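You operate a simulated robot arm through the tools that you are given. There is no shell and no other tool.

Carry out the task below with a simulated robot arm. There is one attempt and no reset: what you move stays moved.

JOB
Check the cream soup cartons on the worktop over the green cabinet. At the end: the cream soup carton with the latest date from the worktop over the green cabinet is in the green drawer; the cream soup carton that expires first from the worktop over the green cabinet is on the white tray; whatever was shut is shut again. Leave all else as you found it, and nothing knocked over. Set down upright: cream soup carton.
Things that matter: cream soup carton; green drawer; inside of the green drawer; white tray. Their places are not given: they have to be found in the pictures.

It is judged by the outcome, as a careful person would: the job done as asked, and still so three seconds after it is handed in. It fails if anything else is knocked over, pushed out of place, dropped, spilled or broken.

ROBOT AND FRAMES
A 7-joint arm with a two-finger parallel gripper, fixed in place. Base frame: the origin is on the floor under the middle of its stand, x ahead of it, y to its left, z up; the work surface is at about z = 0.9. Readings come in m, rad, newtons and seconds.
With the tool pointing down near the work surface it reaches from about 0.1 to 0.64 m from the base axis. Its first joint turns from -1.152 to 1.152 rad. Payload 1.57 kg.
The tool frame sits at the grasp point between the pads (the TCP): z along the fingers, y along the line on which they close. The tips reach 0.03 m beyond it. Largest opening 0.08 m; finger width 0.017, thickness 0.012; the body of the gripper, 0.04 by 0.082 m, starts 0.08 m behind the TCP.
Orientation is that of the tool frame in the base frame, as a unit quaternion [w, x, y, z]. With the fingers straight down and closing along the base's y, the tool's x points along the base's -x, its y along +y and its z along -z.

CONTROLS
- The arm moves only by the tool apply_moves. Its argument "deltas" is a list of rows, each a list of 7 numbers: the turn, a rotation vector about the tool's x, y, z in rad, then the shift along the tool's x, y, z in m, then the gripper command, from -1 (fully open) to 1 (shut), values between in proportion. In form: [[wx, wy, wz, dx, dy, dz, fingers], ...]. A call has 1 to 20 rows; each row is the pose to reach, as a shift and turn from the pose commanded when the call began, along the tool's axes at that moment. A row lasts 0.2 s, in which the tool goes at most 0.05 m and 0.15 rad; a call with a longer step from one row to the next is refused whole, and so is a gripper value outside its range. A pose out of reach is approached as far as the arm can. The call stops where the force on the tool passes 40 N (or 10 N more than at its start, if that is more) or the arm is blocked; 0.2 s more then pass. The fingers move at their own pace (about 0.072 m/s each) and stop on an object; they squeeze with about 34 N. The grip force told is the motor's: it shows also when the fingers shut on nothing. Time passes only in rows, and 0.2 s behind the last, so rows that repeat a pose let the fingers close. The reply holds the time, the measured pose of the TCP, the force on the tool along the base axes, the opening and the grip force, in the units named above and with some noise, with the torque about the TCP (base axes, N m) and any sound that the robot's microphone picked up, and new pictures: "views" is both (left out), scene, wrist or none.
- Cameras (640 x 400 px; columns grow to the right, rows downward): "scene" is fixed at [0.0507, 0.4314, 1.4183]; the picture's right is [-0.82, -0.58, 0.00], its down [-0.37, 0.52, -0.77] and it looks along [0.45, -0.63, -0.63] (base axes); focal length 316 px, centre (320, 200). "wrist" rides on the gripper at [0.072, -0.007, -0.122] in the tool frame; the picture's right is [0.09, 1.00, 0.00], its down [-0.84, 0.08, -0.54] and it looks along [-0.54, 0.05, 0.84] (tool axes); focal length 238 px, centre (320, 200).
- pixel_to_xyz(camera, pixels): for up to 12 pixels [column, row] of the newest picture of that camera ("zoom" is the newest enlarged one), the place [x, y, z] in the base frame of the surface seen there, good to about 0.002 m. The clock stands still meanwhile.
- inspect(camera, box): a new picture of the part [left, top, right, bottom] of that camera's present view, enlarged. The clock stands still meanwhile.
- hand_in(): hands the job in; it is judged then, once.

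Unless the task says otherwise, let go and move clear before handing in.

The tools are called after "Request:" by a JSON object that holds its "method" and its "body". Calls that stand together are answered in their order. apply_moves: Moves the arm, as the interface text tells. Its arguments: {"type":"object","properties":{"deltas":{"type":"array","items":{"type":"array","items":{"type":"number"}}},"views":{"type":"string","enum":["both","scene","wrist","none"]}},"required":["deltas"]} The other tools are called the same way: pixel_to_xyz (camera, pixels) gives the place of the surface under pixels of a picture; inspect (camera, box) takes an enlarged picture of a part of a camera's view; hand_in () hands the job in.

At the start:

```text
time_s: 0.0
position: [0.4568, -0.1345, 1.1469]
orientation: [0.001, 0.0, 1.0, 0.0]
wrist_force: [1.0, -0.2, 1.0]
moment: [-0.01, -0.01, 0.01]
finger_gap: 0.08
grasp_force: 0.1
```

scene: 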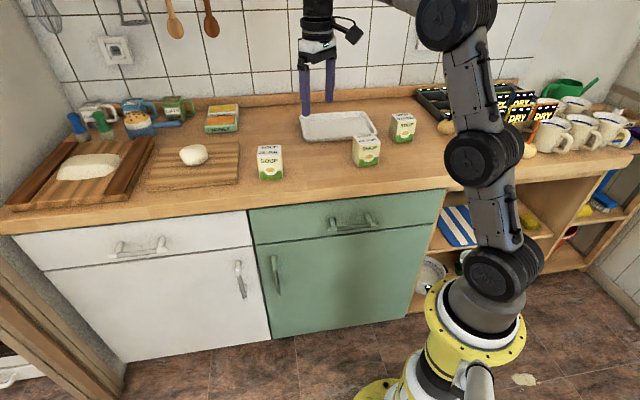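
wrist: 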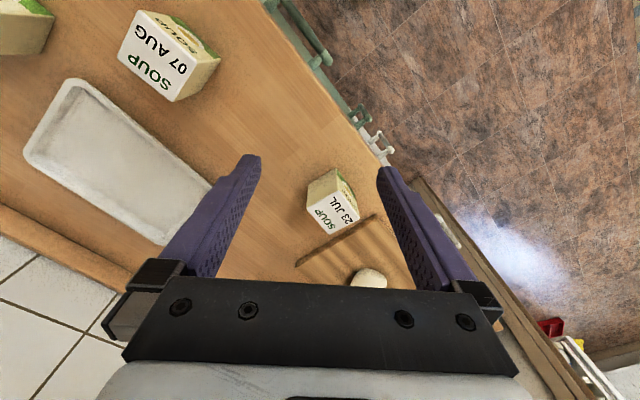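

The scene picture shows three soup cartons near pixels (270,162), (366,151) and (402,127), a white tray at (338,126) and a green drawer front at (345,220). The wrist view shows the dates 07 AUG and 23 JUL, so I will enlarge the pictures to read the rest and find positions.

Request:
{"method": "inspect", "body": {"camera": "scene", "box": [240, 90, 440, 215]}}

Request:
{"method": "inspect", "body": {"camera": "wrist", "box": [0, 0, 240, 150]}}

Request:
{"method": "inspect", "body": {"camera": "wrist", "box": [260, 130, 420, 230]}}

Request:
{"method": "pixel_to_xyz", "body": {"camera": "scene", "pixels": [[269, 150], [269, 165], [366, 140], [366, 155], [402, 118], [402, 132], [338, 126], [345, 221], [340, 235], [246, 212], [442, 190], [338, 110]]}}

```text
3.20 times, centred on (340, 152) of scene
```

zoom: 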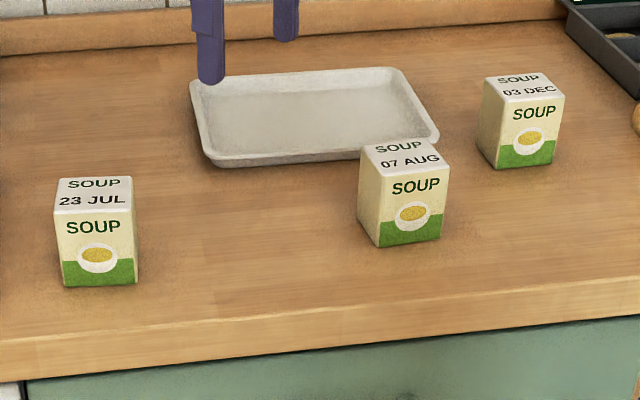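

```text
2.67 times, centred on (120, 75) of wrist
```

zoom: 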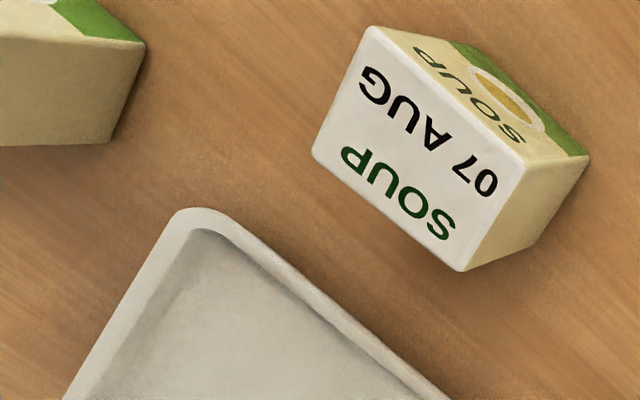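

```text
4.00 times, centred on (340, 180) of wrist
```

zoom: 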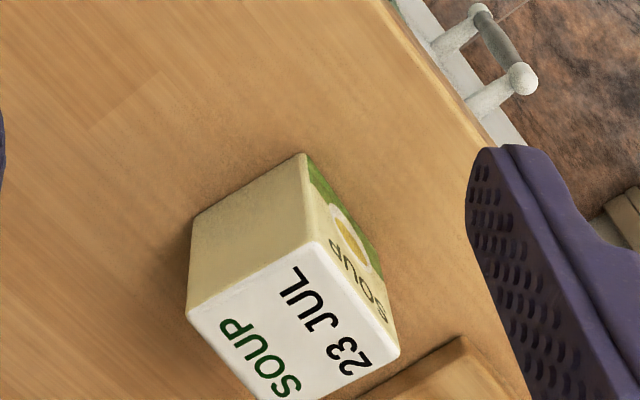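

```text
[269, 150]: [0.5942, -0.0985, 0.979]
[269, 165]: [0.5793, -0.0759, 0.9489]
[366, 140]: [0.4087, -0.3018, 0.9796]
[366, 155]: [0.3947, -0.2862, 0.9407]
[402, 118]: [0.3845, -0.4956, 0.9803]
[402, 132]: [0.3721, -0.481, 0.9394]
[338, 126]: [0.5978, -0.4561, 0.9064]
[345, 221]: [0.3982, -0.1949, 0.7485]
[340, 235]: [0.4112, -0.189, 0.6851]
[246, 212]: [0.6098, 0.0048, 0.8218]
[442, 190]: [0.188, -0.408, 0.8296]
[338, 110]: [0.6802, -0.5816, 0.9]
```

The three dates read 23 JUL (left), 07 AUG (middle) and 03 DEC (right), so 23 JUL goes on the tray and 03 DEC in the drawer. Next I will zoom on each carton and the drawer handle to measure them.

Request:
{"method": "inspect", "body": {"camera": "scene", "box": [380, 105, 428, 135]}}

Request:
{"method": "inspect", "body": {"camera": "scene", "box": [246, 180, 446, 305]}}

Request:
{"method": "inspect", "body": {"camera": "scene", "box": [246, 140, 294, 170]}}

```text
13.33 times, centred on (404, 120) of scene
```

zoom: 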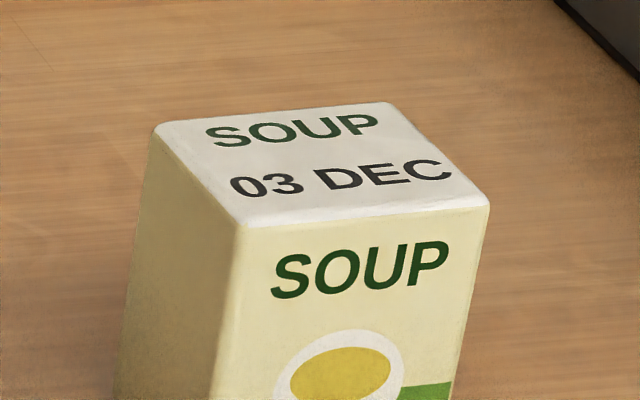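

```text
3.20 times, centred on (346, 242) of scene
```

zoom: 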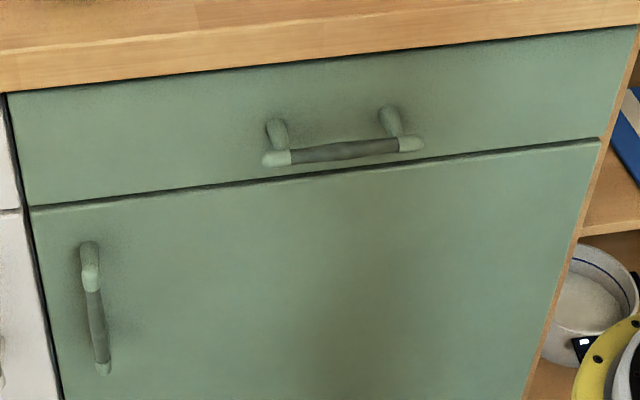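

```text
13.33 times, centred on (270, 155) of scene
```

zoom: 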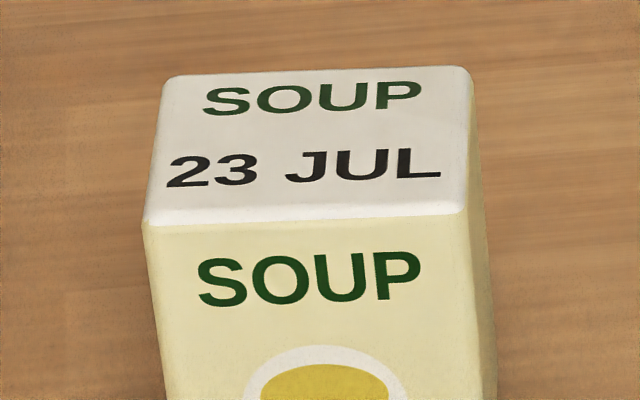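

Both date labels are confirmed: 03 DEC at about (404,117) and 23 JUL at about (270,151). I will now measure the carton corners, the handle bar at (354,227), the drawer front and the tray rim.

Request:
{"method": "pixel_to_xyz", "body": {"camera": "scene", "pixels": [[258.5, 146.2], [280.9, 145.4], [280.6, 155.6], [257.3, 156.3], [392.2, 114.6], [409.1, 113.2], [416.3, 120.0], [398.4, 121.4], [332.9, 229.4], [374.1, 225.0], [353.8, 227.2], [353.8, 226]]}}

Request:
{"method": "pixel_to_xyz", "body": {"camera": "scene", "pixels": [[251, 212], [256, 243], [430, 222], [442, 192], [350, 212], [350, 202], [350, 198], [350, 193], [300, 113], [372, 112], [376, 130], [304, 139]]}}

Request:
{"method": "inspect", "body": {"camera": "scene", "box": [290, 95, 386, 155]}}

Request:
{"method": "inspect", "body": {"camera": "scene", "box": [316, 190, 396, 240]}}

```text
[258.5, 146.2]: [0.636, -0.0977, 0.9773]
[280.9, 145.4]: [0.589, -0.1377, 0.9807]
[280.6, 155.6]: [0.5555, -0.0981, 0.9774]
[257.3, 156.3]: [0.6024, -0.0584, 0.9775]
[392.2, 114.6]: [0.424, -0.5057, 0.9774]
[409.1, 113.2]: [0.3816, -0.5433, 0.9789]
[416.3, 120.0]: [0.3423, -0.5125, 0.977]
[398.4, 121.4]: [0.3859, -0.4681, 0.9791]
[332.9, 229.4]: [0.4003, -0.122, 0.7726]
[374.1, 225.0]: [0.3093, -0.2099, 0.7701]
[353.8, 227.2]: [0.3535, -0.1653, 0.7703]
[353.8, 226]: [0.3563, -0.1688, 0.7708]
```

```text
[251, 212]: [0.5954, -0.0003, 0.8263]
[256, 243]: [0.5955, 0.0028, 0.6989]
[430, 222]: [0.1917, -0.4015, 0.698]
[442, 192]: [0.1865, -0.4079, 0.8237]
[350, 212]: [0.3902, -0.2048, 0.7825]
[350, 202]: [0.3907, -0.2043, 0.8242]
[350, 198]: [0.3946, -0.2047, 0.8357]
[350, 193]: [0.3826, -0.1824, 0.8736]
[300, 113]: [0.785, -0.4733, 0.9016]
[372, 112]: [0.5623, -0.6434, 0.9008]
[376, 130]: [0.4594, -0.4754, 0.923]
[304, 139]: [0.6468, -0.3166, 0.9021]
```

```text
6.67 times, centred on (338, 125) of scene
```

zoom: 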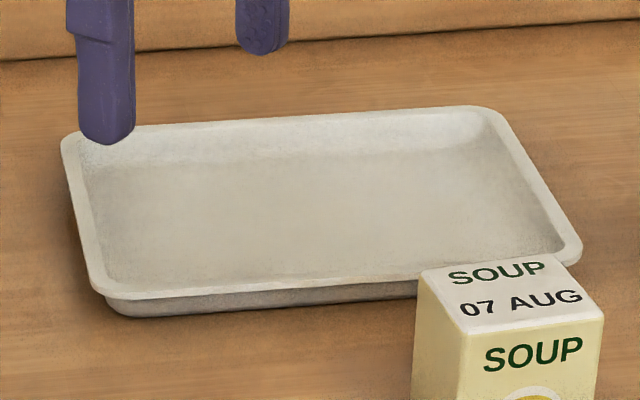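

```text
8.00 times, centred on (356, 215) of scene
```

zoom: 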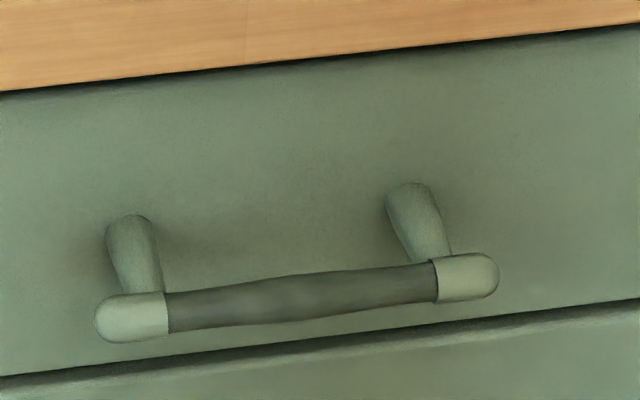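

Measurements put the cabinet front along the 45° direction, with the drawer face 0.42 m from the base, the handle bar around (0.354,-0.166,0.770) and the 23 JUL carton centred at about (0.596,-0.098). Next I will measure the tray's rim and floor, the middle carton, and parts of the arm for clearance.

Request:
{"method": "pixel_to_xyz", "body": {"camera": "scene", "pixels": [[327.5, 138.5], [327.5, 136], [327.5, 134], [315, 137], [350, 134], [302, 125], [306, 125], [370.2, 123.5], [367, 124], [332, 113], [332, 117], [345, 131]]}}

Request:
{"method": "pixel_to_xyz", "body": {"camera": "scene", "pixels": [[353.5, 136.5], [373.0, 134.5], [378.5, 141.5], [357.5, 144], [480, 160], [470, 90], [500, 275], [455, 20], [375, 2], [480, 345], [500, 240], [318, 45]]}}

Request:
{"method": "pixel_to_xyz", "body": {"camera": "wrist", "pixels": [[308, 209], [339, 192], [358, 217], [327, 233], [119, 58], [140, 11], [196, 62], [173, 100], [30, 150], [70, 85], [205, 190], [165, 240]]}}

```text
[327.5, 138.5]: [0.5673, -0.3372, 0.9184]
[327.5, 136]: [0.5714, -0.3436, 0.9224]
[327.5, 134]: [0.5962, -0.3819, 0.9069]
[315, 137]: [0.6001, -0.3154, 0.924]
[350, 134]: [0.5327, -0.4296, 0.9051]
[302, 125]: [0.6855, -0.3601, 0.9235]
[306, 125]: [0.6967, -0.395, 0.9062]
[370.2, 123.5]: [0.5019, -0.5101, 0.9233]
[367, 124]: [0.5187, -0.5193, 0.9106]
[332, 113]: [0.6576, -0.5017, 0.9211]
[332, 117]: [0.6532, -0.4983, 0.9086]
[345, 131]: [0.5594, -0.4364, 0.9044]
```

```text
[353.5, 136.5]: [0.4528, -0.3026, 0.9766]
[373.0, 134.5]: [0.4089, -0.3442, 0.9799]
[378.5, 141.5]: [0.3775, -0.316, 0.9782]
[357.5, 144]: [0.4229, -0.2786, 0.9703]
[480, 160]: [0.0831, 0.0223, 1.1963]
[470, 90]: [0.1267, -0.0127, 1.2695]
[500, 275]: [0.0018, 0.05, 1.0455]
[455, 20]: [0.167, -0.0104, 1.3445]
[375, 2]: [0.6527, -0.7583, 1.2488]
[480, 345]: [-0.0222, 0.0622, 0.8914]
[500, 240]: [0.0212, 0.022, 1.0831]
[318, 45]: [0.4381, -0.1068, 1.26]
```

```text
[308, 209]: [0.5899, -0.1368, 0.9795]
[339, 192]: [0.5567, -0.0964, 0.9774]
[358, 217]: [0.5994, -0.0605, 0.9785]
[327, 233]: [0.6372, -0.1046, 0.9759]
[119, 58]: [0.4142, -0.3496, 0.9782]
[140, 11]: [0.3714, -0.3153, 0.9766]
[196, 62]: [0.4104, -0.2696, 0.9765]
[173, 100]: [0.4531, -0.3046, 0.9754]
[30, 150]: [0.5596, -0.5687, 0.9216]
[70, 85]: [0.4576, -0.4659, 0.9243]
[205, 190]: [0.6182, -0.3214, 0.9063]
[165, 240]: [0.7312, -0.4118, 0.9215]
```

The tray rim spans roughly u -0.01..0.235 and v 0.643..0.825 in cabinet axes, with its floor at z≈0.905. It is slightly beyond tool-down reach, so I will grip the 23 JUL carton with the tool tilted 30° outward, starting by moving to a pose above it.

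Request:
{"method": "apply_moves", "body": {"deltas": [[0.0286, -0.0612, 0.1065, -0.0174, 0.0044, 0.0084, -1], [0.0571, -0.1225, 0.2131, -0.0348, 0.0089, 0.0168, -1], [0.0857, -0.1837, 0.3196, -0.0521, 0.0133, 0.0251, -1], [0.1142, -0.2449, 0.4262, -0.0695, 0.0178, 0.0335, -1], [0.1428, -0.3061, 0.5327, -0.0869, 0.0222, 0.0419, -1], [0.1713, -0.3674, 0.6392, -0.1043, 0.0266, 0.0503, -1], [0.1999, -0.4286, 0.7458, -0.1216, 0.0311, 0.0586, -1], [0.2284, -0.4898, 0.8523, -0.139, 0.0355, 0.067, -1], [0.2284, -0.4898, 0.8523, -0.139, 0.0355, 0.067, -1]]}}

```text
time_s: 2.0
position: [0.5956, -0.0993, 1.0834]
orientation: [0.235, 0.409, 0.875, -0.11]
wrist_force: [0.2, 0.2, -0.6]
moment: [-0.03, -0.01, 0.01]
finger_gap: 0.08
grasp_force: 0.1
```

scene: 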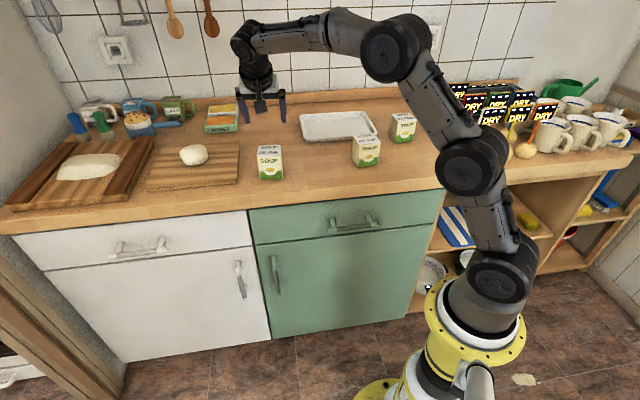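
wrist: 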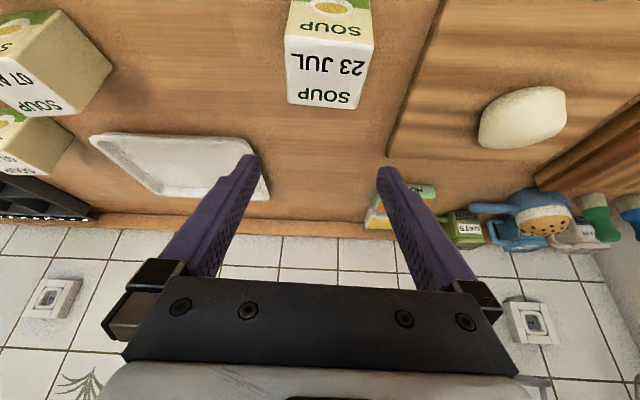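

The arm is above the 23 JUL carton, which shows in the wrist view at about (328,55) almost square to the fingers. I will zoom in to refine its centre and yaw.

Request:
{"method": "inspect", "body": {"camera": "wrist", "box": [248, 0, 408, 100]}}

Request:
{"method": "pixel_to_xyz", "body": {"camera": "wrist", "pixels": [[287, 38], [372, 44], [287, 90], [288, 100], [358, 108], [364, 80], [325, 38], [325, 44], [322, 100], [328, 70], [290, 70], [366, 70]]}}

```text
4.00 times, centred on (328, 50) of wrist
```

zoom: 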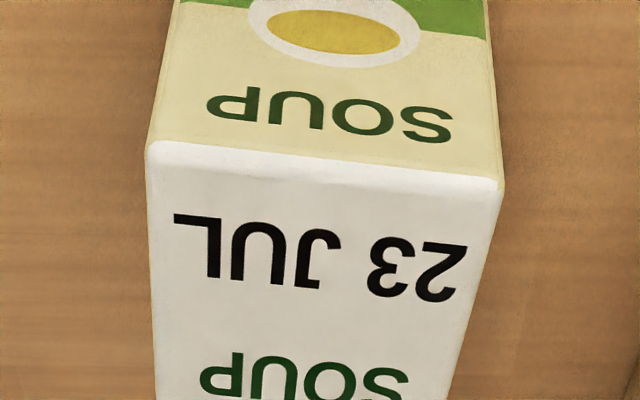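

```text
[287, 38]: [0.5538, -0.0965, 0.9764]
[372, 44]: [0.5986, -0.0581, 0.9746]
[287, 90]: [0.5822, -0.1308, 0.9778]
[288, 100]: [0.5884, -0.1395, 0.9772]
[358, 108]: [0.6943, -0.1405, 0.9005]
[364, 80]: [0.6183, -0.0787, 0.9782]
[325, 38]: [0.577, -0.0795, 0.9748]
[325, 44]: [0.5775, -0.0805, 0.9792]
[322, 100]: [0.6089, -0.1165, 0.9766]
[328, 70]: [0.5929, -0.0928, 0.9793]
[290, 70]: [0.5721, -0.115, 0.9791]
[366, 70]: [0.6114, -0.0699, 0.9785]
```

The carton's top is about 0.065 m wide across the fingers, centred within 1 mm of the TCP line, and its yaw matches the tool at 40°. I will descend vertically around it to z≈0.945.

Request:
{"method": "apply_moves", "body": {"deltas": [[0, 0, 0, 0.0117, 0, 0.0199, -1], [0, 0, 0, 0.0234, 0, 0.0398, -1], [0, 0, 0, 0.0351, 0, 0.0597, -1], [0, 0, 0, 0.0467, 0, 0.0796, -1], [0, 0, 0, 0.0584, 0, 0.0995, -1], [0, 0, 0, 0.0701, 0, 0.1194, -1], [0, 0, 0, 0.0701, 0, 0.1194, -1]]}}

```text
time_s: 3.6
position: [0.5917, -0.0974, 0.9421]
orientation: [0.235, 0.408, 0.875, -0.11]
wrist_force: [0.3, 1.1, 0.0]
moment: [-0.01, -0.02, -0.01]
finger_gap: 0.0801
grasp_force: 0.1
```

scene: 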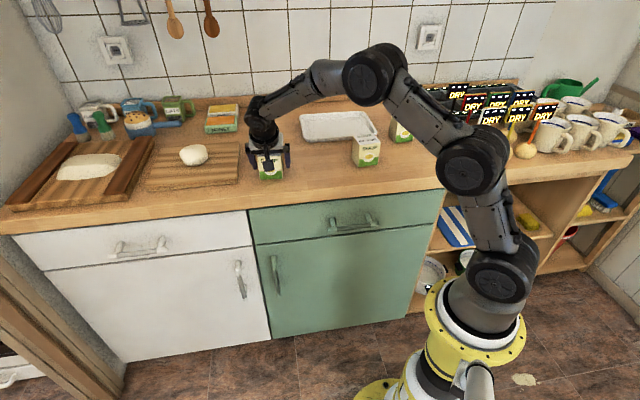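
wrist: 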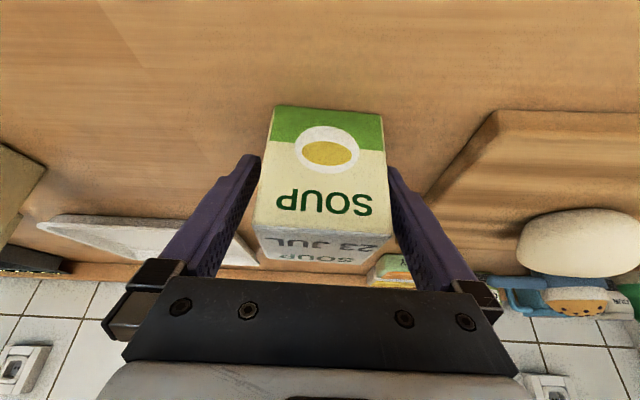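

The carton sits between the fingers (wrist view around (325,180)) with no contact force. I will close the grip and lift slightly to check it holds.

Request:
{"method": "apply_moves", "body": {"deltas": [[0, 0, 0, 0, 0, 0, 1], [0, 0, 0, 0, 0, 0, 1], [0, 0, 0, 0, 0, 0, 1], [0, 0, 0, 0, 0, 0, 1]], "views": "wrist"}}

```text
time_s: 4.6
position: [0.5923, -0.0973, 0.9431]
orientation: [0.235, 0.407, 0.876, -0.108]
wrist_force: [0.1, 0.5, 0.3]
moment: [0.01, -0.13, 0.04]
finger_gap: 0.0648
grasp_force: 33.8
```

wrist: 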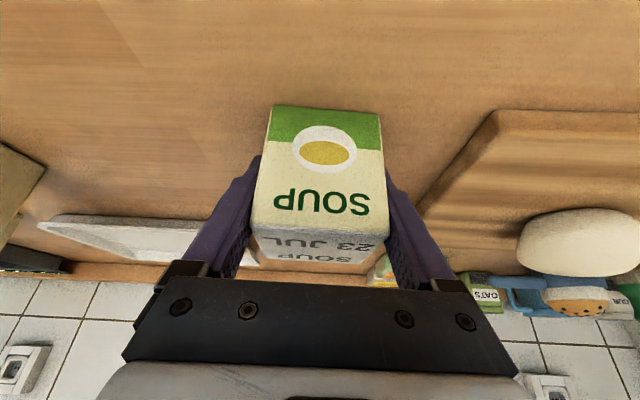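

The grip closed on the carton at 0.0648 m with 33.8 N. I will lift it straight up by 0.127 m, clear of everything on the worktop.

Request:
{"method": "apply_moves", "body": {"deltas": [[0, 0, 0, -0.0064, 0, -0.011, 1], [0, 0, 0, -0.0191, 0, -0.033, 1], [0, 0, 0, -0.0318, 0, -0.055, 1], [0, 0, 0, -0.0445, 0, -0.077, 1], [0, 0, 0, -0.0572, 0, -0.099, 1], [0, 0, 0, -0.0635, 0, -0.11, 1]]}}

```text
time_s: 6.0
position: [0.5947, -0.099, 1.0708]
orientation: [0.235, 0.407, 0.876, -0.109]
wrist_force: [0.0, -0.8, -3.4]
moment: [0.03, -0.01, -0.03]
finger_gap: 0.0648
grasp_force: 33.8
```

scene: 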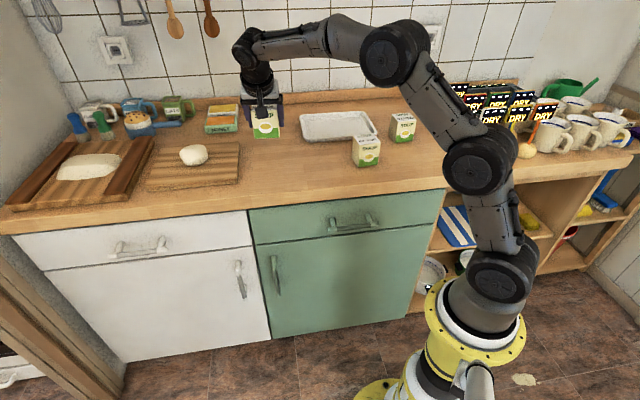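
wrist: 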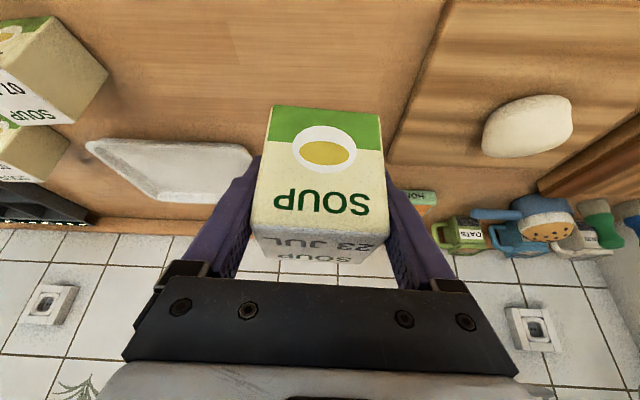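

The carton is held (about 3.4 N of weight) with its bottom well above the other cartons. I will carry it sideways over the tray while turning it 5° to line up with the tray.

Request:
{"method": "apply_moves", "body": {"deltas": [[-0.0022, 0, -0.0038, -0.0105, -0.0111, 0.0061, 1], [-0.0066, 0, -0.0113, -0.0314, -0.0332, 0.0182, 1], [-0.0109, 0, -0.0189, -0.0524, -0.0553, 0.0303, 1], [-0.0153, 0, -0.0265, -0.0734, -0.0774, 0.0424, 1], [-0.0196, 0, -0.034, -0.0943, -0.0995, 0.0545, 1], [-0.024, 0, -0.0416, -0.1153, -0.1217, 0.0666, 1], [-0.0283, 0, -0.0491, -0.1362, -0.1438, 0.0787, 1], [-0.0327, 0, -0.0567, -0.1572, -0.1659, 0.0908, 1], [-0.0371, 0, -0.0643, -0.1782, -0.188, 0.1029, 1], [-0.0414, 0, -0.0718, -0.1991, -0.2101, 0.115, 1], [-0.0436, 0, -0.0756, -0.2096, -0.2212, 0.1211, 1], [-0.0436, 0, -0.0756, -0.2096, -0.2212, 0.1211, 1]]}}

```text
time_s: 8.6
position: [0.5821, -0.427, 1.0698]
orientation: [0.24, 0.369, 0.892, -0.099]
wrist_force: [-0.3, 0.7, -3.4]
moment: [0.0, 0.01, 0.05]
finger_gap: 0.0647
grasp_force: 34.2
```

scene: 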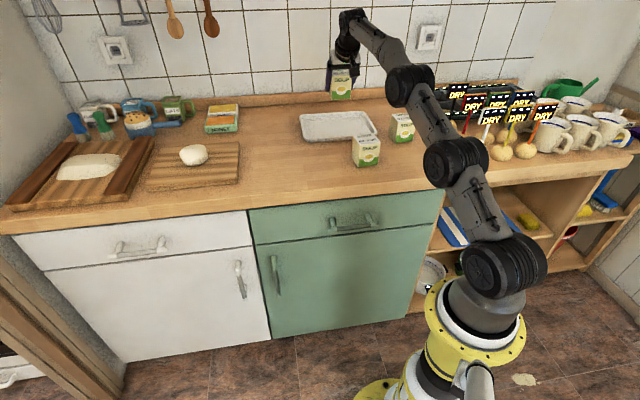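
wrist: 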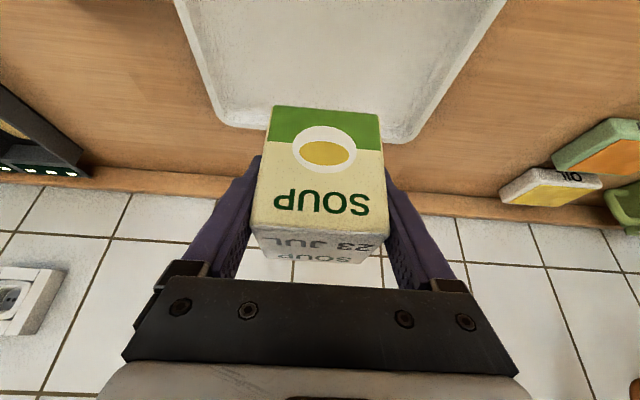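

The TCP reads (0.582,-0.427,1.070), over the tray. I will lower straight down by about 0.11 m to just above the tray floor and check.

Request:
{"method": "apply_moves", "body": {"deltas": [[0, 0, 0, 0.0083, 0, 0.0143, 1], [0, 0, 0, 0.0175, 0, 0.0303, 1], [0, 0, 0, 0.0275, 0, 0.0476, 1], [0, 0, 0, 0.0375, 0, 0.065, 1], [0, 0, 0, 0.0465, 0, 0.0805, 1], [0, 0, 0, 0.0535, 0, 0.0927, 1], [0, 0, 0, 0.0535, 0, 0.0927, 1]]}}

```text
time_s: 10.2
position: [0.5817, -0.4274, 0.9595]
orientation: [0.239, 0.37, 0.892, -0.1]
wrist_force: [-0.3, 0.7, -2.9]
moment: [0.02, -0.02, -0.01]
finger_gap: 0.0647
grasp_force: 33.7
```

scene: 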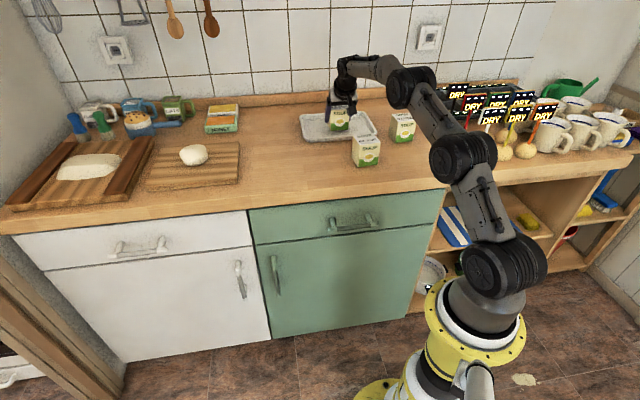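
wrist: 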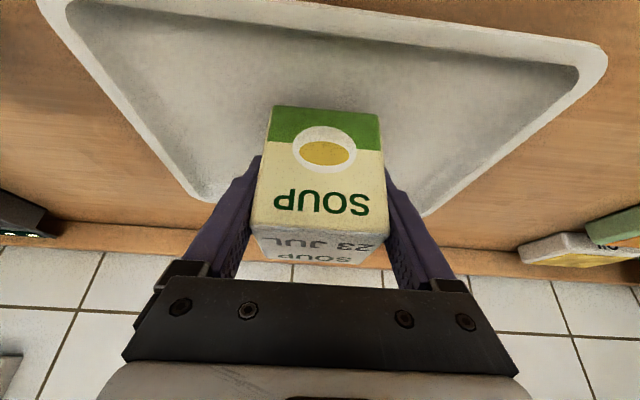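

The carton is just above the tray floor (wrist view shows it inside the rim). I will lower another 10 mm in small steps and watch the force.

Request:
{"method": "apply_moves", "body": {"deltas": [[0, 0, 0, 0.0015, 0, 0.0026, 1], [0, 0, 0, 0.003, 0, 0.0052, 1], [0, 0, 0, 0.0045, 0, 0.0078, 1], [0, 0, 0, 0.005, 0, 0.0087, 1]]}}

```text
time_s: 11.2
position: [0.5814, -0.4276, 0.9518]
orientation: [0.24, 0.369, 0.892, -0.099]
wrist_force: [0.8, -1.1, -2.4]
moment: [0.02, 0.01, -0.03]
finger_gap: 0.0646
grasp_force: 34.2
```

scene: 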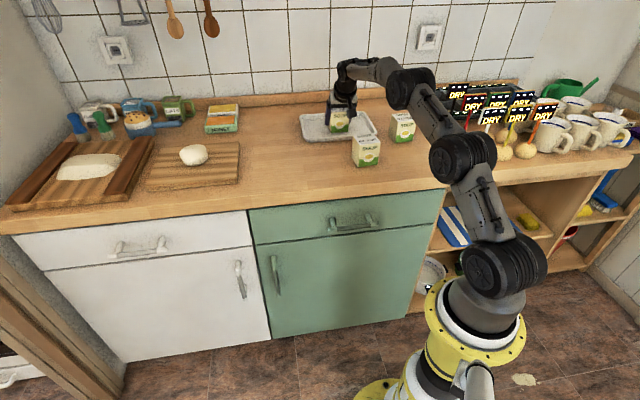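
wrist: 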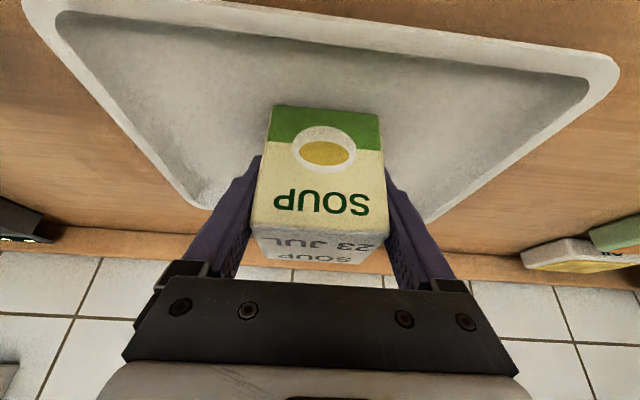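

The force still shows most of the carton's weight hanging, so the bottom is a few mm above the floor. I will lower 4 mm more.

Request:
{"method": "apply_moves", "body": {"deltas": [[0, 0, 0, 0.001, 0, 0.0017, 1], [0, 0, 0, 0.002, 0, 0.0035, 1], [0, 0, 0, 0.002, 0, 0.0035, 1]], "views": "wrist"}}

```text
time_s: 12.0
position: [0.5812, -0.4275, 0.948]
orientation: [0.238, 0.369, 0.893, -0.099]
wrist_force: [-0.3, -0.2, -1.9]
moment: [0.01, 0.01, -0.06]
finger_gap: 0.065
grasp_force: 33.8
```

wrist: 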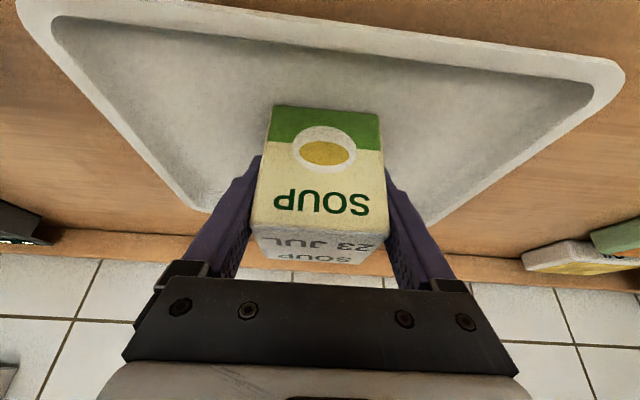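

The hanging weight is shrinking (-1.9 N), so the carton is close to touching. I will lower 3 mm more in 1 mm steps.

Request:
{"method": "apply_moves", "body": {"deltas": [[0, 0, 0, 0.0005, 0, 0.0009, 1], [0, 0, 0, 0.001, 0, 0.0017, 1], [0, 0, 0, 0.0015, 0, 0.0026, 1], [0, 0, 0, 0.0015, 0, 0.0026, 1]], "views": "wrist"}}

```text
time_s: 13.0
position: [0.5811, -0.4274, 0.9482]
orientation: [0.241, 0.369, 0.892, -0.1]
wrist_force: [0.6, -2.0, 5.7]
moment: [0.0, 0.09, 0.01]
finger_gap: 0.0649
grasp_force: 34.4
```

wrist: 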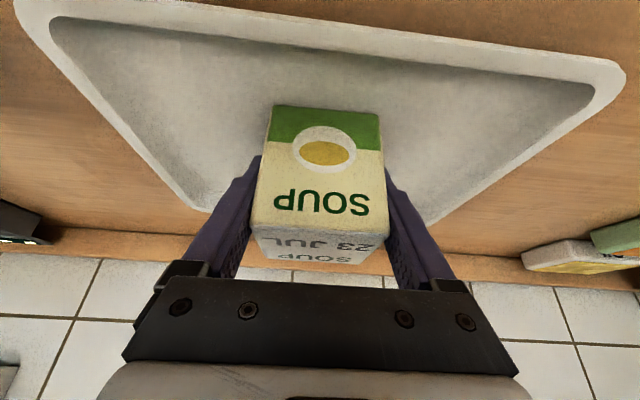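

The force is now +5.7 N upward, so the carton rests on the tray floor. I will open the fingers and hold still.

Request:
{"method": "apply_moves", "body": {"deltas": [[0, 0, 0, -0.0008, 0, -0.0013, 0.7], [0, 0, 0, -0.001, 0, -0.0017, 0.0], [0, 0, 0, -0.001, 0, -0.0017, -1], [0, 0, 0, -0.001, 0, -0.0017, -1], [0, 0, 0, -0.001, 0, -0.0017, -1]]}}

```text
time_s: 14.2
position: [0.5795, -0.427, 0.9475]
orientation: [0.239, 0.37, 0.892, -0.099]
wrist_force: [-0.2, 0.2, -0.3]
moment: [0.02, 0.0, 0.02]
finger_gap: 0.08
grasp_force: 0.0
```

scene: 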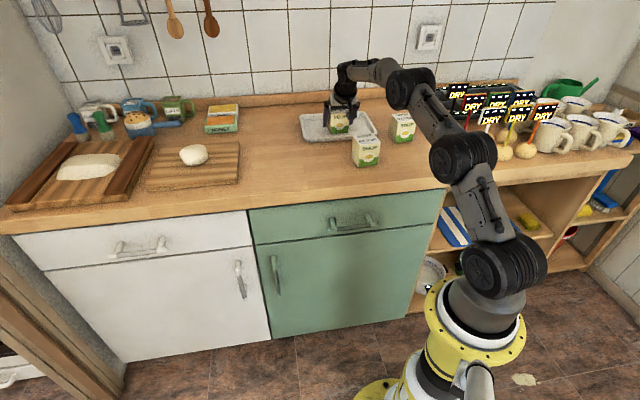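
wrist: 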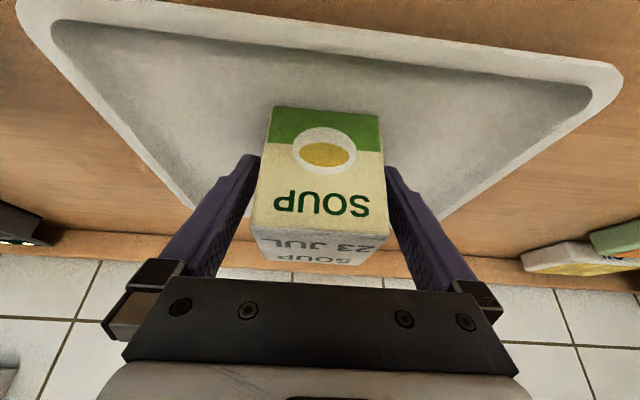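

The fingers are open and the carton stands free on the tray. I will rise straight up to clear it.

Request:
{"method": "apply_moves", "body": {"deltas": [[0, 0, 0, -0.005, 0, -0.0087, -1], [0, 0, 0, -0.0155, 0, -0.0268, -1], [0, 0, 0, -0.0275, 0, -0.0476, -1], [0, 0, 0, -0.04, 0, -0.0693, -1], [0, 0, 0, -0.0525, 0, -0.0909, -1], [0, 0, 0, -0.065, 0, -0.1126, -1], [0, 0, 0, -0.07, 0, -0.1212, -1]]}}

```text
time_s: 15.8
position: [0.579, -0.4277, 1.0863]
orientation: [0.239, 0.369, 0.893, -0.099]
wrist_force: [0.2, 0.3, -0.7]
moment: [0.0, 0.01, 0.03]
finger_gap: 0.0798
grasp_force: 0.0
```

scene: 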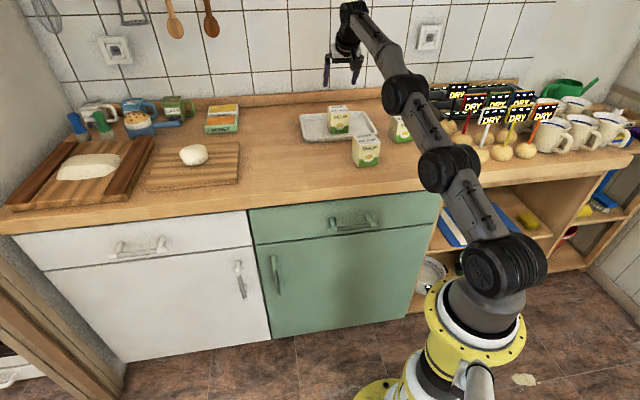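
wrist: 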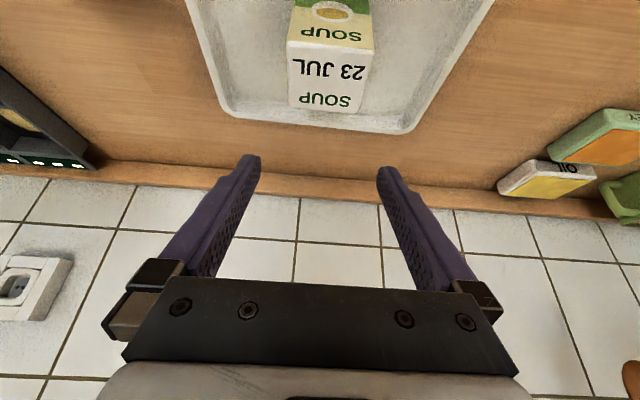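

The 23 JUL carton stands on the tray (wrist view at (328,60)). Next is the drawer: I will swing the tool back over the handle with the fingers turned to close across the bar, tilted 25°, and half closed.

Request:
{"method": "apply_moves", "body": {"deltas": [[-0.0049, 0.0049, -0.1121, 0.0268, 0.0016, -0.0125, -1], [-0.0098, 0.0098, -0.2242, 0.0536, 0.0033, -0.0249, -1], [-0.0147, 0.0147, -0.3364, 0.0804, 0.0049, -0.0374, -1], [-0.0196, 0.0196, -0.4485, 0.1072, 0.0066, -0.0498, -1], [-0.0245, 0.0245, -0.5606, 0.134, 0.0082, -0.0623, -1], [-0.0294, 0.0294, -0.6727, 0.1608, 0.0099, -0.0747, -1], [-0.0343, 0.0343, -0.7849, 0.1876, 0.0115, -0.0872, -0.5], [-0.0392, 0.0392, -0.897, 0.2143, 0.0131, -0.0997, 0.1], [-0.0441, 0.0441, -1.0091, 0.2411, 0.0148, -0.1121, 0.1], [-0.049, 0.049, -1.1212, 0.2679, 0.0164, -0.1246, 0.1], [-0.0539, 0.0539, -1.2333, 0.2947, 0.0181, -0.137, 0.1], [-0.0588, 0.0588, -1.3455, 0.3215, 0.0197, -0.1495, 0.1], [-0.0637, 0.0637, -1.4576, 0.3483, 0.0214, -0.1619, 0.1], [-0.0686, 0.0686, -1.5697, 0.3751, 0.023, -0.1744, 0.1], [-0.0686, 0.0686, -1.5697, 0.3751, 0.023, -0.1744, 0.1]]}}

Request:
{"method": "pixel_to_xyz", "body": {"camera": "scene", "pixels": [[432, 300], [440, 330], [450, 285], [520, 340], [375, 390], [460, 310], [420, 385], [325, 108], [347, 107], [328, 132], [349, 130], [338, 118]]}}

```text
time_s: 19.0
position: [0.3072, -0.1182, 1.0502]
orientation: [0.083, -0.375, 0.901, -0.2]
wrist_force: [0.4, 0.3, -0.2]
moment: [0.01, -0.02, 0.01]
finger_gap: 0.0358
grasp_force: 0.1
```

scene: 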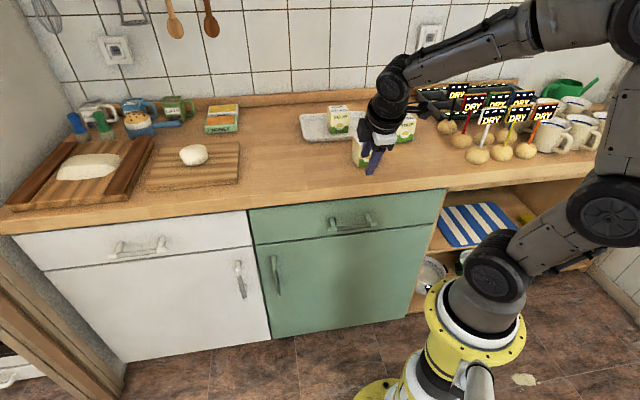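
wrist: 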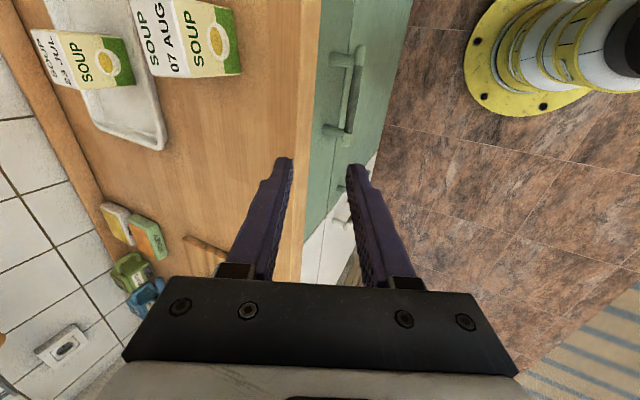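

```text
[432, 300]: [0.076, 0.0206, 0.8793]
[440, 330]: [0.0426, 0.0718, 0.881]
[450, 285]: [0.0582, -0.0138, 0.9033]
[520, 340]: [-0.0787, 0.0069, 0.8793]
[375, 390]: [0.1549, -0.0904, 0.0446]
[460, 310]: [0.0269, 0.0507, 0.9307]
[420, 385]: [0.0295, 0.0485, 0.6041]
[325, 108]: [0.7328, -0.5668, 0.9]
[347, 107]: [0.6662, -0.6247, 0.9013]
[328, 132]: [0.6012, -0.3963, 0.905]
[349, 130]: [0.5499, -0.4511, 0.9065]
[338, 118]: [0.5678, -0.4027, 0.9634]
```

The tool is now in front of the green cabinet, and the wrist view shows the drawer handle at about (347,95). I will zoom in to measure the bar from here.

Request:
{"method": "inspect", "body": {"camera": "wrist", "box": [285, 35, 413, 150]}}

Request:
{"method": "pixel_to_xyz", "body": {"camera": "wrist", "pixels": [[354, 75], [352, 95], [349, 118], [357, 55], [343, 130], [344, 62], [330, 130], [335, 95], [375, 95], [320, 60], [318, 140], [312, 100]]}}

Request:
{"method": "inspect", "body": {"camera": "scene", "box": [290, 95, 418, 175]}}

```text
3.48 times, centred on (349, 92) of wrist
```

zoom: 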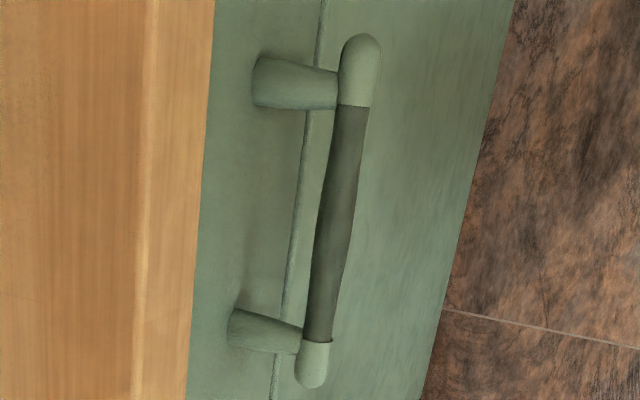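

```text
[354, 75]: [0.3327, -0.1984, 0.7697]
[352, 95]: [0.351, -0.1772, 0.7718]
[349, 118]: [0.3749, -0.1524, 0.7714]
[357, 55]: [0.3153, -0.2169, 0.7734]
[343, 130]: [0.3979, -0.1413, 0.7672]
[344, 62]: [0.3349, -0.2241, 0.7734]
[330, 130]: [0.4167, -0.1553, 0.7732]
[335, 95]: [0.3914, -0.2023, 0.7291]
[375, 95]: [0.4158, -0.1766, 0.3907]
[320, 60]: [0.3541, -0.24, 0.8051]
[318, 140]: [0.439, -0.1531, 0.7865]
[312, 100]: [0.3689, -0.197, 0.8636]
```

```text
5.00 times, centred on (354, 135) of scene
```

zoom: 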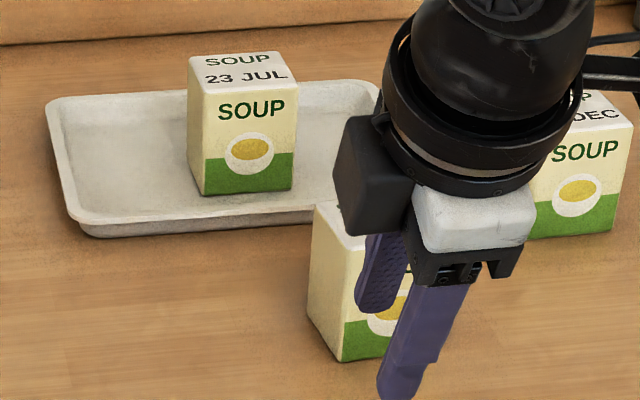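

The bar's axis is at about v=0.372, z=0.764, with u from 0.07 to 0.20, and the tray carton is standing well inside the rim. I will go down to a pre-grasp point just in front of and above the bar.

Request:
{"method": "apply_moves", "body": {"deltas": [[0, 0, 0, 0, 0.0112, 0.0363, 0.1], [0, 0, 0, 0, 0.0224, 0.0726, 0.1], [0, 0, 0, 0, 0.0335, 0.1088, 0.1], [0, 0, 0, 0, 0.0447, 0.1451, 0.1], [0, 0, 0, 0, 0.0559, 0.1814, 0.1], [0, 0, 0, 0, 0.0559, 0.1814, 0.1]]}}

```text
time_s: 20.4
position: [0.3234, -0.1368, 0.8639]
orientation: [0.083, -0.374, 0.902, -0.2]
wrist_force: [-0.8, 0.2, 0.4]
moment: [0.04, -0.03, 0.02]
finger_gap: 0.0361
grasp_force: 0.0
```

scene: 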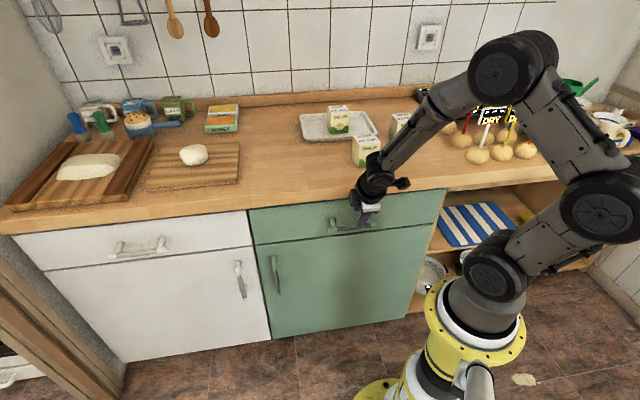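
wrist: 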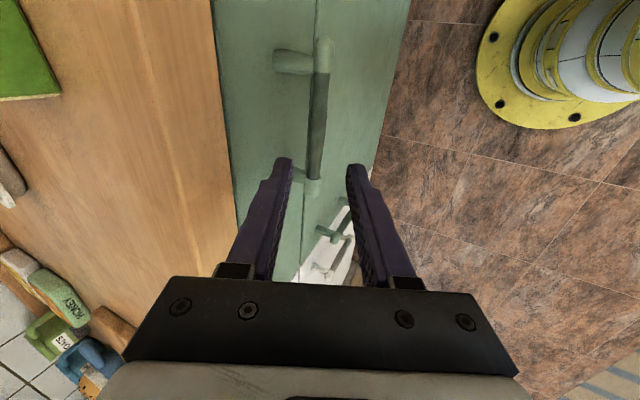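

The bar is centred between the fingers in the wrist view (about (318,115)) with no contact. I will slide 0.1 m along the tool axis so the fingers straddle the bar.

Request:
{"method": "apply_moves", "body": {"deltas": [[0, 0, 0, 0, 0, 0.02, 0.1], [0, 0, 0, 0, 0, 0.04, 0.1], [0, 0, 0, 0, 0, 0.06, 0.1], [0, 0, 0, 0, 0, 0.08, 0.1], [0, 0, 0, 0, 0, 0.1, 0.1], [0, 0, 0, 0, 0, 0.1, 0.1]]}}

```text
time_s: 21.8
position: [0.3553, -0.1671, 0.7723]
orientation: [0.083, -0.373, 0.902, -0.2]
wrist_force: [-0.8, 0.0, -0.4]
moment: [-0.03, 0.0, -0.03]
finger_gap: 0.0357
grasp_force: 0.0
```

scene: 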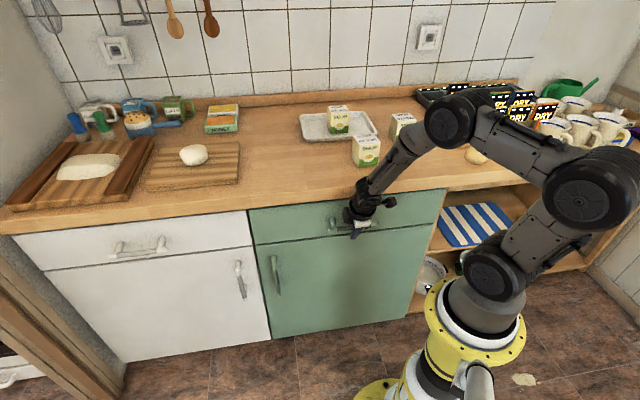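
wrist: 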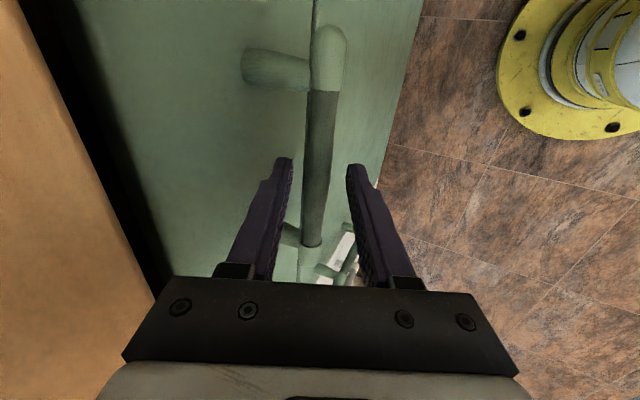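

The bar runs between the fingers in the wrist view at about (318,170), with no contact. I will close on it.

Request:
{"method": "apply_moves", "body": {"deltas": [[0, 0, 0, 0, 0, 0, 0.5], [0, 0, 0, 0, 0, 0, 1], [0, 0, 0, 0, 0, 0, 1], [0, 0, 0, 0, 0, 0, 1]]}}

Request:
{"method": "pixel_to_xyz", "body": {"camera": "scene", "pixels": [[590, 195], [520, 125], [455, 115], [565, 250], [400, 165], [495, 275]]}}

```text
time_s: 22.8
position: [0.3565, -0.1673, 0.772]
orientation: [0.083, -0.374, 0.902, -0.201]
wrist_force: [-0.5, -4.0, 9.9]
moment: [-0.2, 0.04, -0.13]
finger_gap: 0.0179
grasp_force: 32.3
```

scene: 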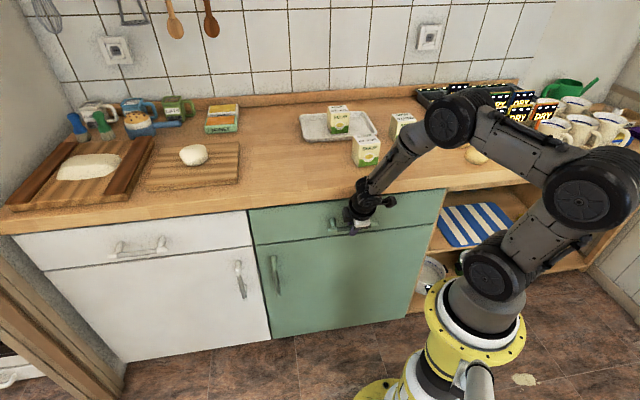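
wrist: 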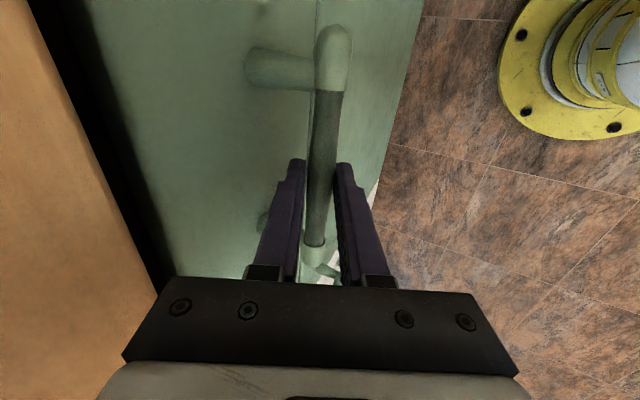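

```text
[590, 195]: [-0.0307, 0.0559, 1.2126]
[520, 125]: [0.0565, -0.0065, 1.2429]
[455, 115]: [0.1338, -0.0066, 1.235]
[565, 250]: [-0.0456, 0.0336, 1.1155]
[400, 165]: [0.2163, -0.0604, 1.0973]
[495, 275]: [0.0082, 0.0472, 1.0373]
```

The bar is gripped at 0.018 m. I will pull straight out from the cabinet by 0.06 m first and check that the drawer follows.

Request:
{"method": "apply_moves", "body": {"deltas": [[0, 0, 0, 0, 0.0091, -0.0042, 1], [0, 0, 0, 0, 0.0181, -0.0085, 1], [0, 0, 0, 0, 0.0317, -0.0148, 1], [0, 0, 0, 0, 0.0453, -0.0211, 1], [0, 0, 0, 0, 0.0544, -0.0254, 1]]}}

```text
time_s: 24.0
position: [0.3118, -0.1222, 0.7718]
orientation: [0.085, -0.374, 0.902, -0.199]
wrist_force: [17.6, 14.2, -5.5]
moment: [-0.12, 0.12, -0.15]
finger_gap: 0.0176
grasp_force: 32.3
```

scene: 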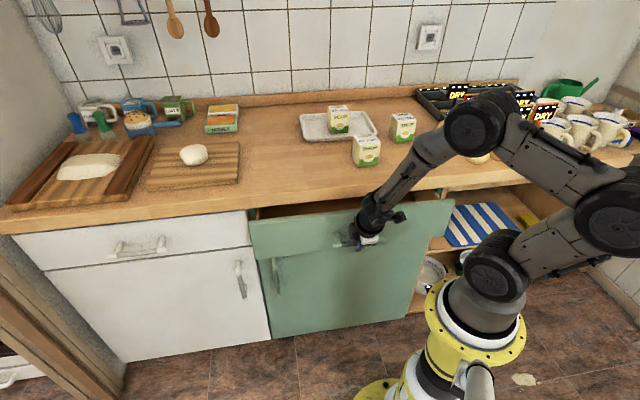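
wrist: 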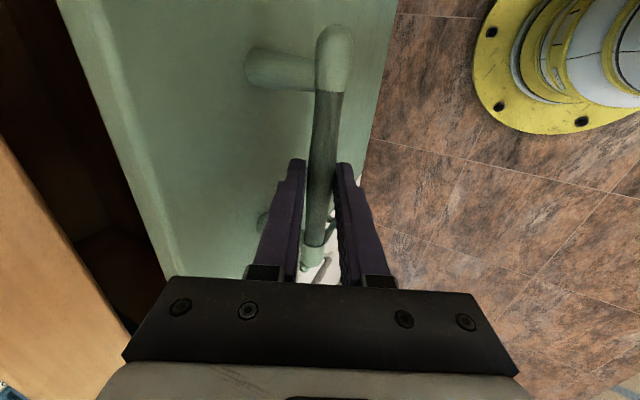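

The drawer is following (scene view shows it about 0.06 m open), with some sideways force of about 22 N along the bar. I will keep pulling while easing the sideways load a few mm.

Request:
{"method": "apply_moves", "body": {"deltas": [[0, 0, 0, -0.002, 0.0045, -0.0021, 1], [0, 0, 0, -0.004, 0.0136, -0.0063, 1], [0, 0, 0, -0.004, 0.0227, -0.0106, 1], [0, 0, 0, -0.004, 0.0272, -0.0127, 1]]}}

```text
time_s: 25.0
position: [0.2918, -0.1027, 0.7724]
orientation: [0.08, -0.372, 0.902, -0.201]
wrist_force: [-12.2, -14.6, 16.2]
moment: [-0.13, 0.05, -0.05]
finger_gap: 0.0178
grasp_force: 32.1
```

scene: 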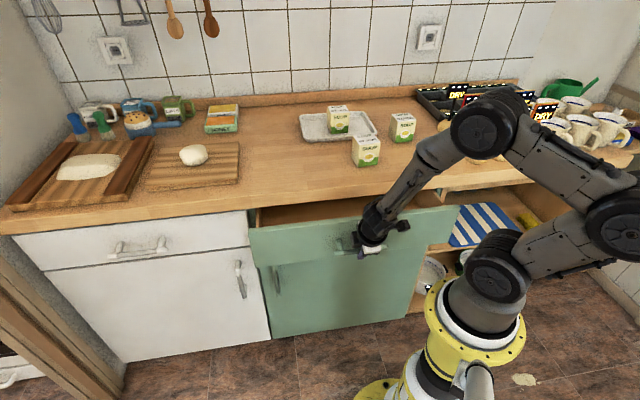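
wrist: 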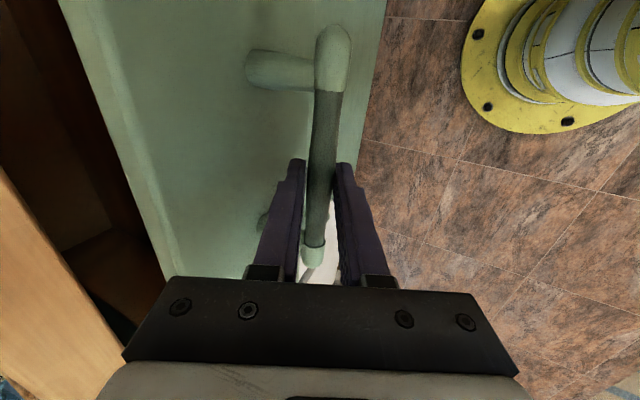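

The sideways load flipped to about -19 N along the bar, so I overcorrected by roughly 2 mm. I will give that back, raise 1 mm, and pull another 0.05 m.

Request:
{"method": "apply_moves", "body": {"deltas": [[0, 0, 0, 0.0016, 0.0086, -0.0052, 1], [0, 0, 0, 0.0016, 0.0177, -0.0094, 1], [0, 0, 0, 0.0012, 0.0268, -0.0137, 1], [0, 0, 0, 0.0008, 0.0358, -0.0179, 1], [0, 0, 0, 0.0005, 0.0449, -0.0221, 1]]}}

```text
time_s: 26.2
position: [0.2554, -0.067, 0.7733]
orientation: [0.082, -0.374, 0.902, -0.2]
wrist_force: [-2.4, -4.9, -9.8]
moment: [-0.12, 0.22, -0.05]
finger_gap: 0.0176
grasp_force: 32.6
```

scene: 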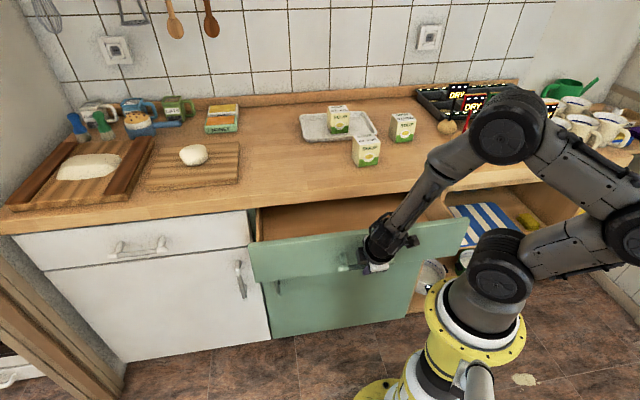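
wrist: 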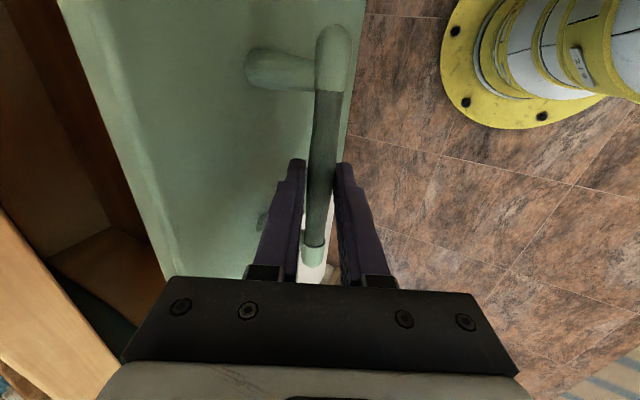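

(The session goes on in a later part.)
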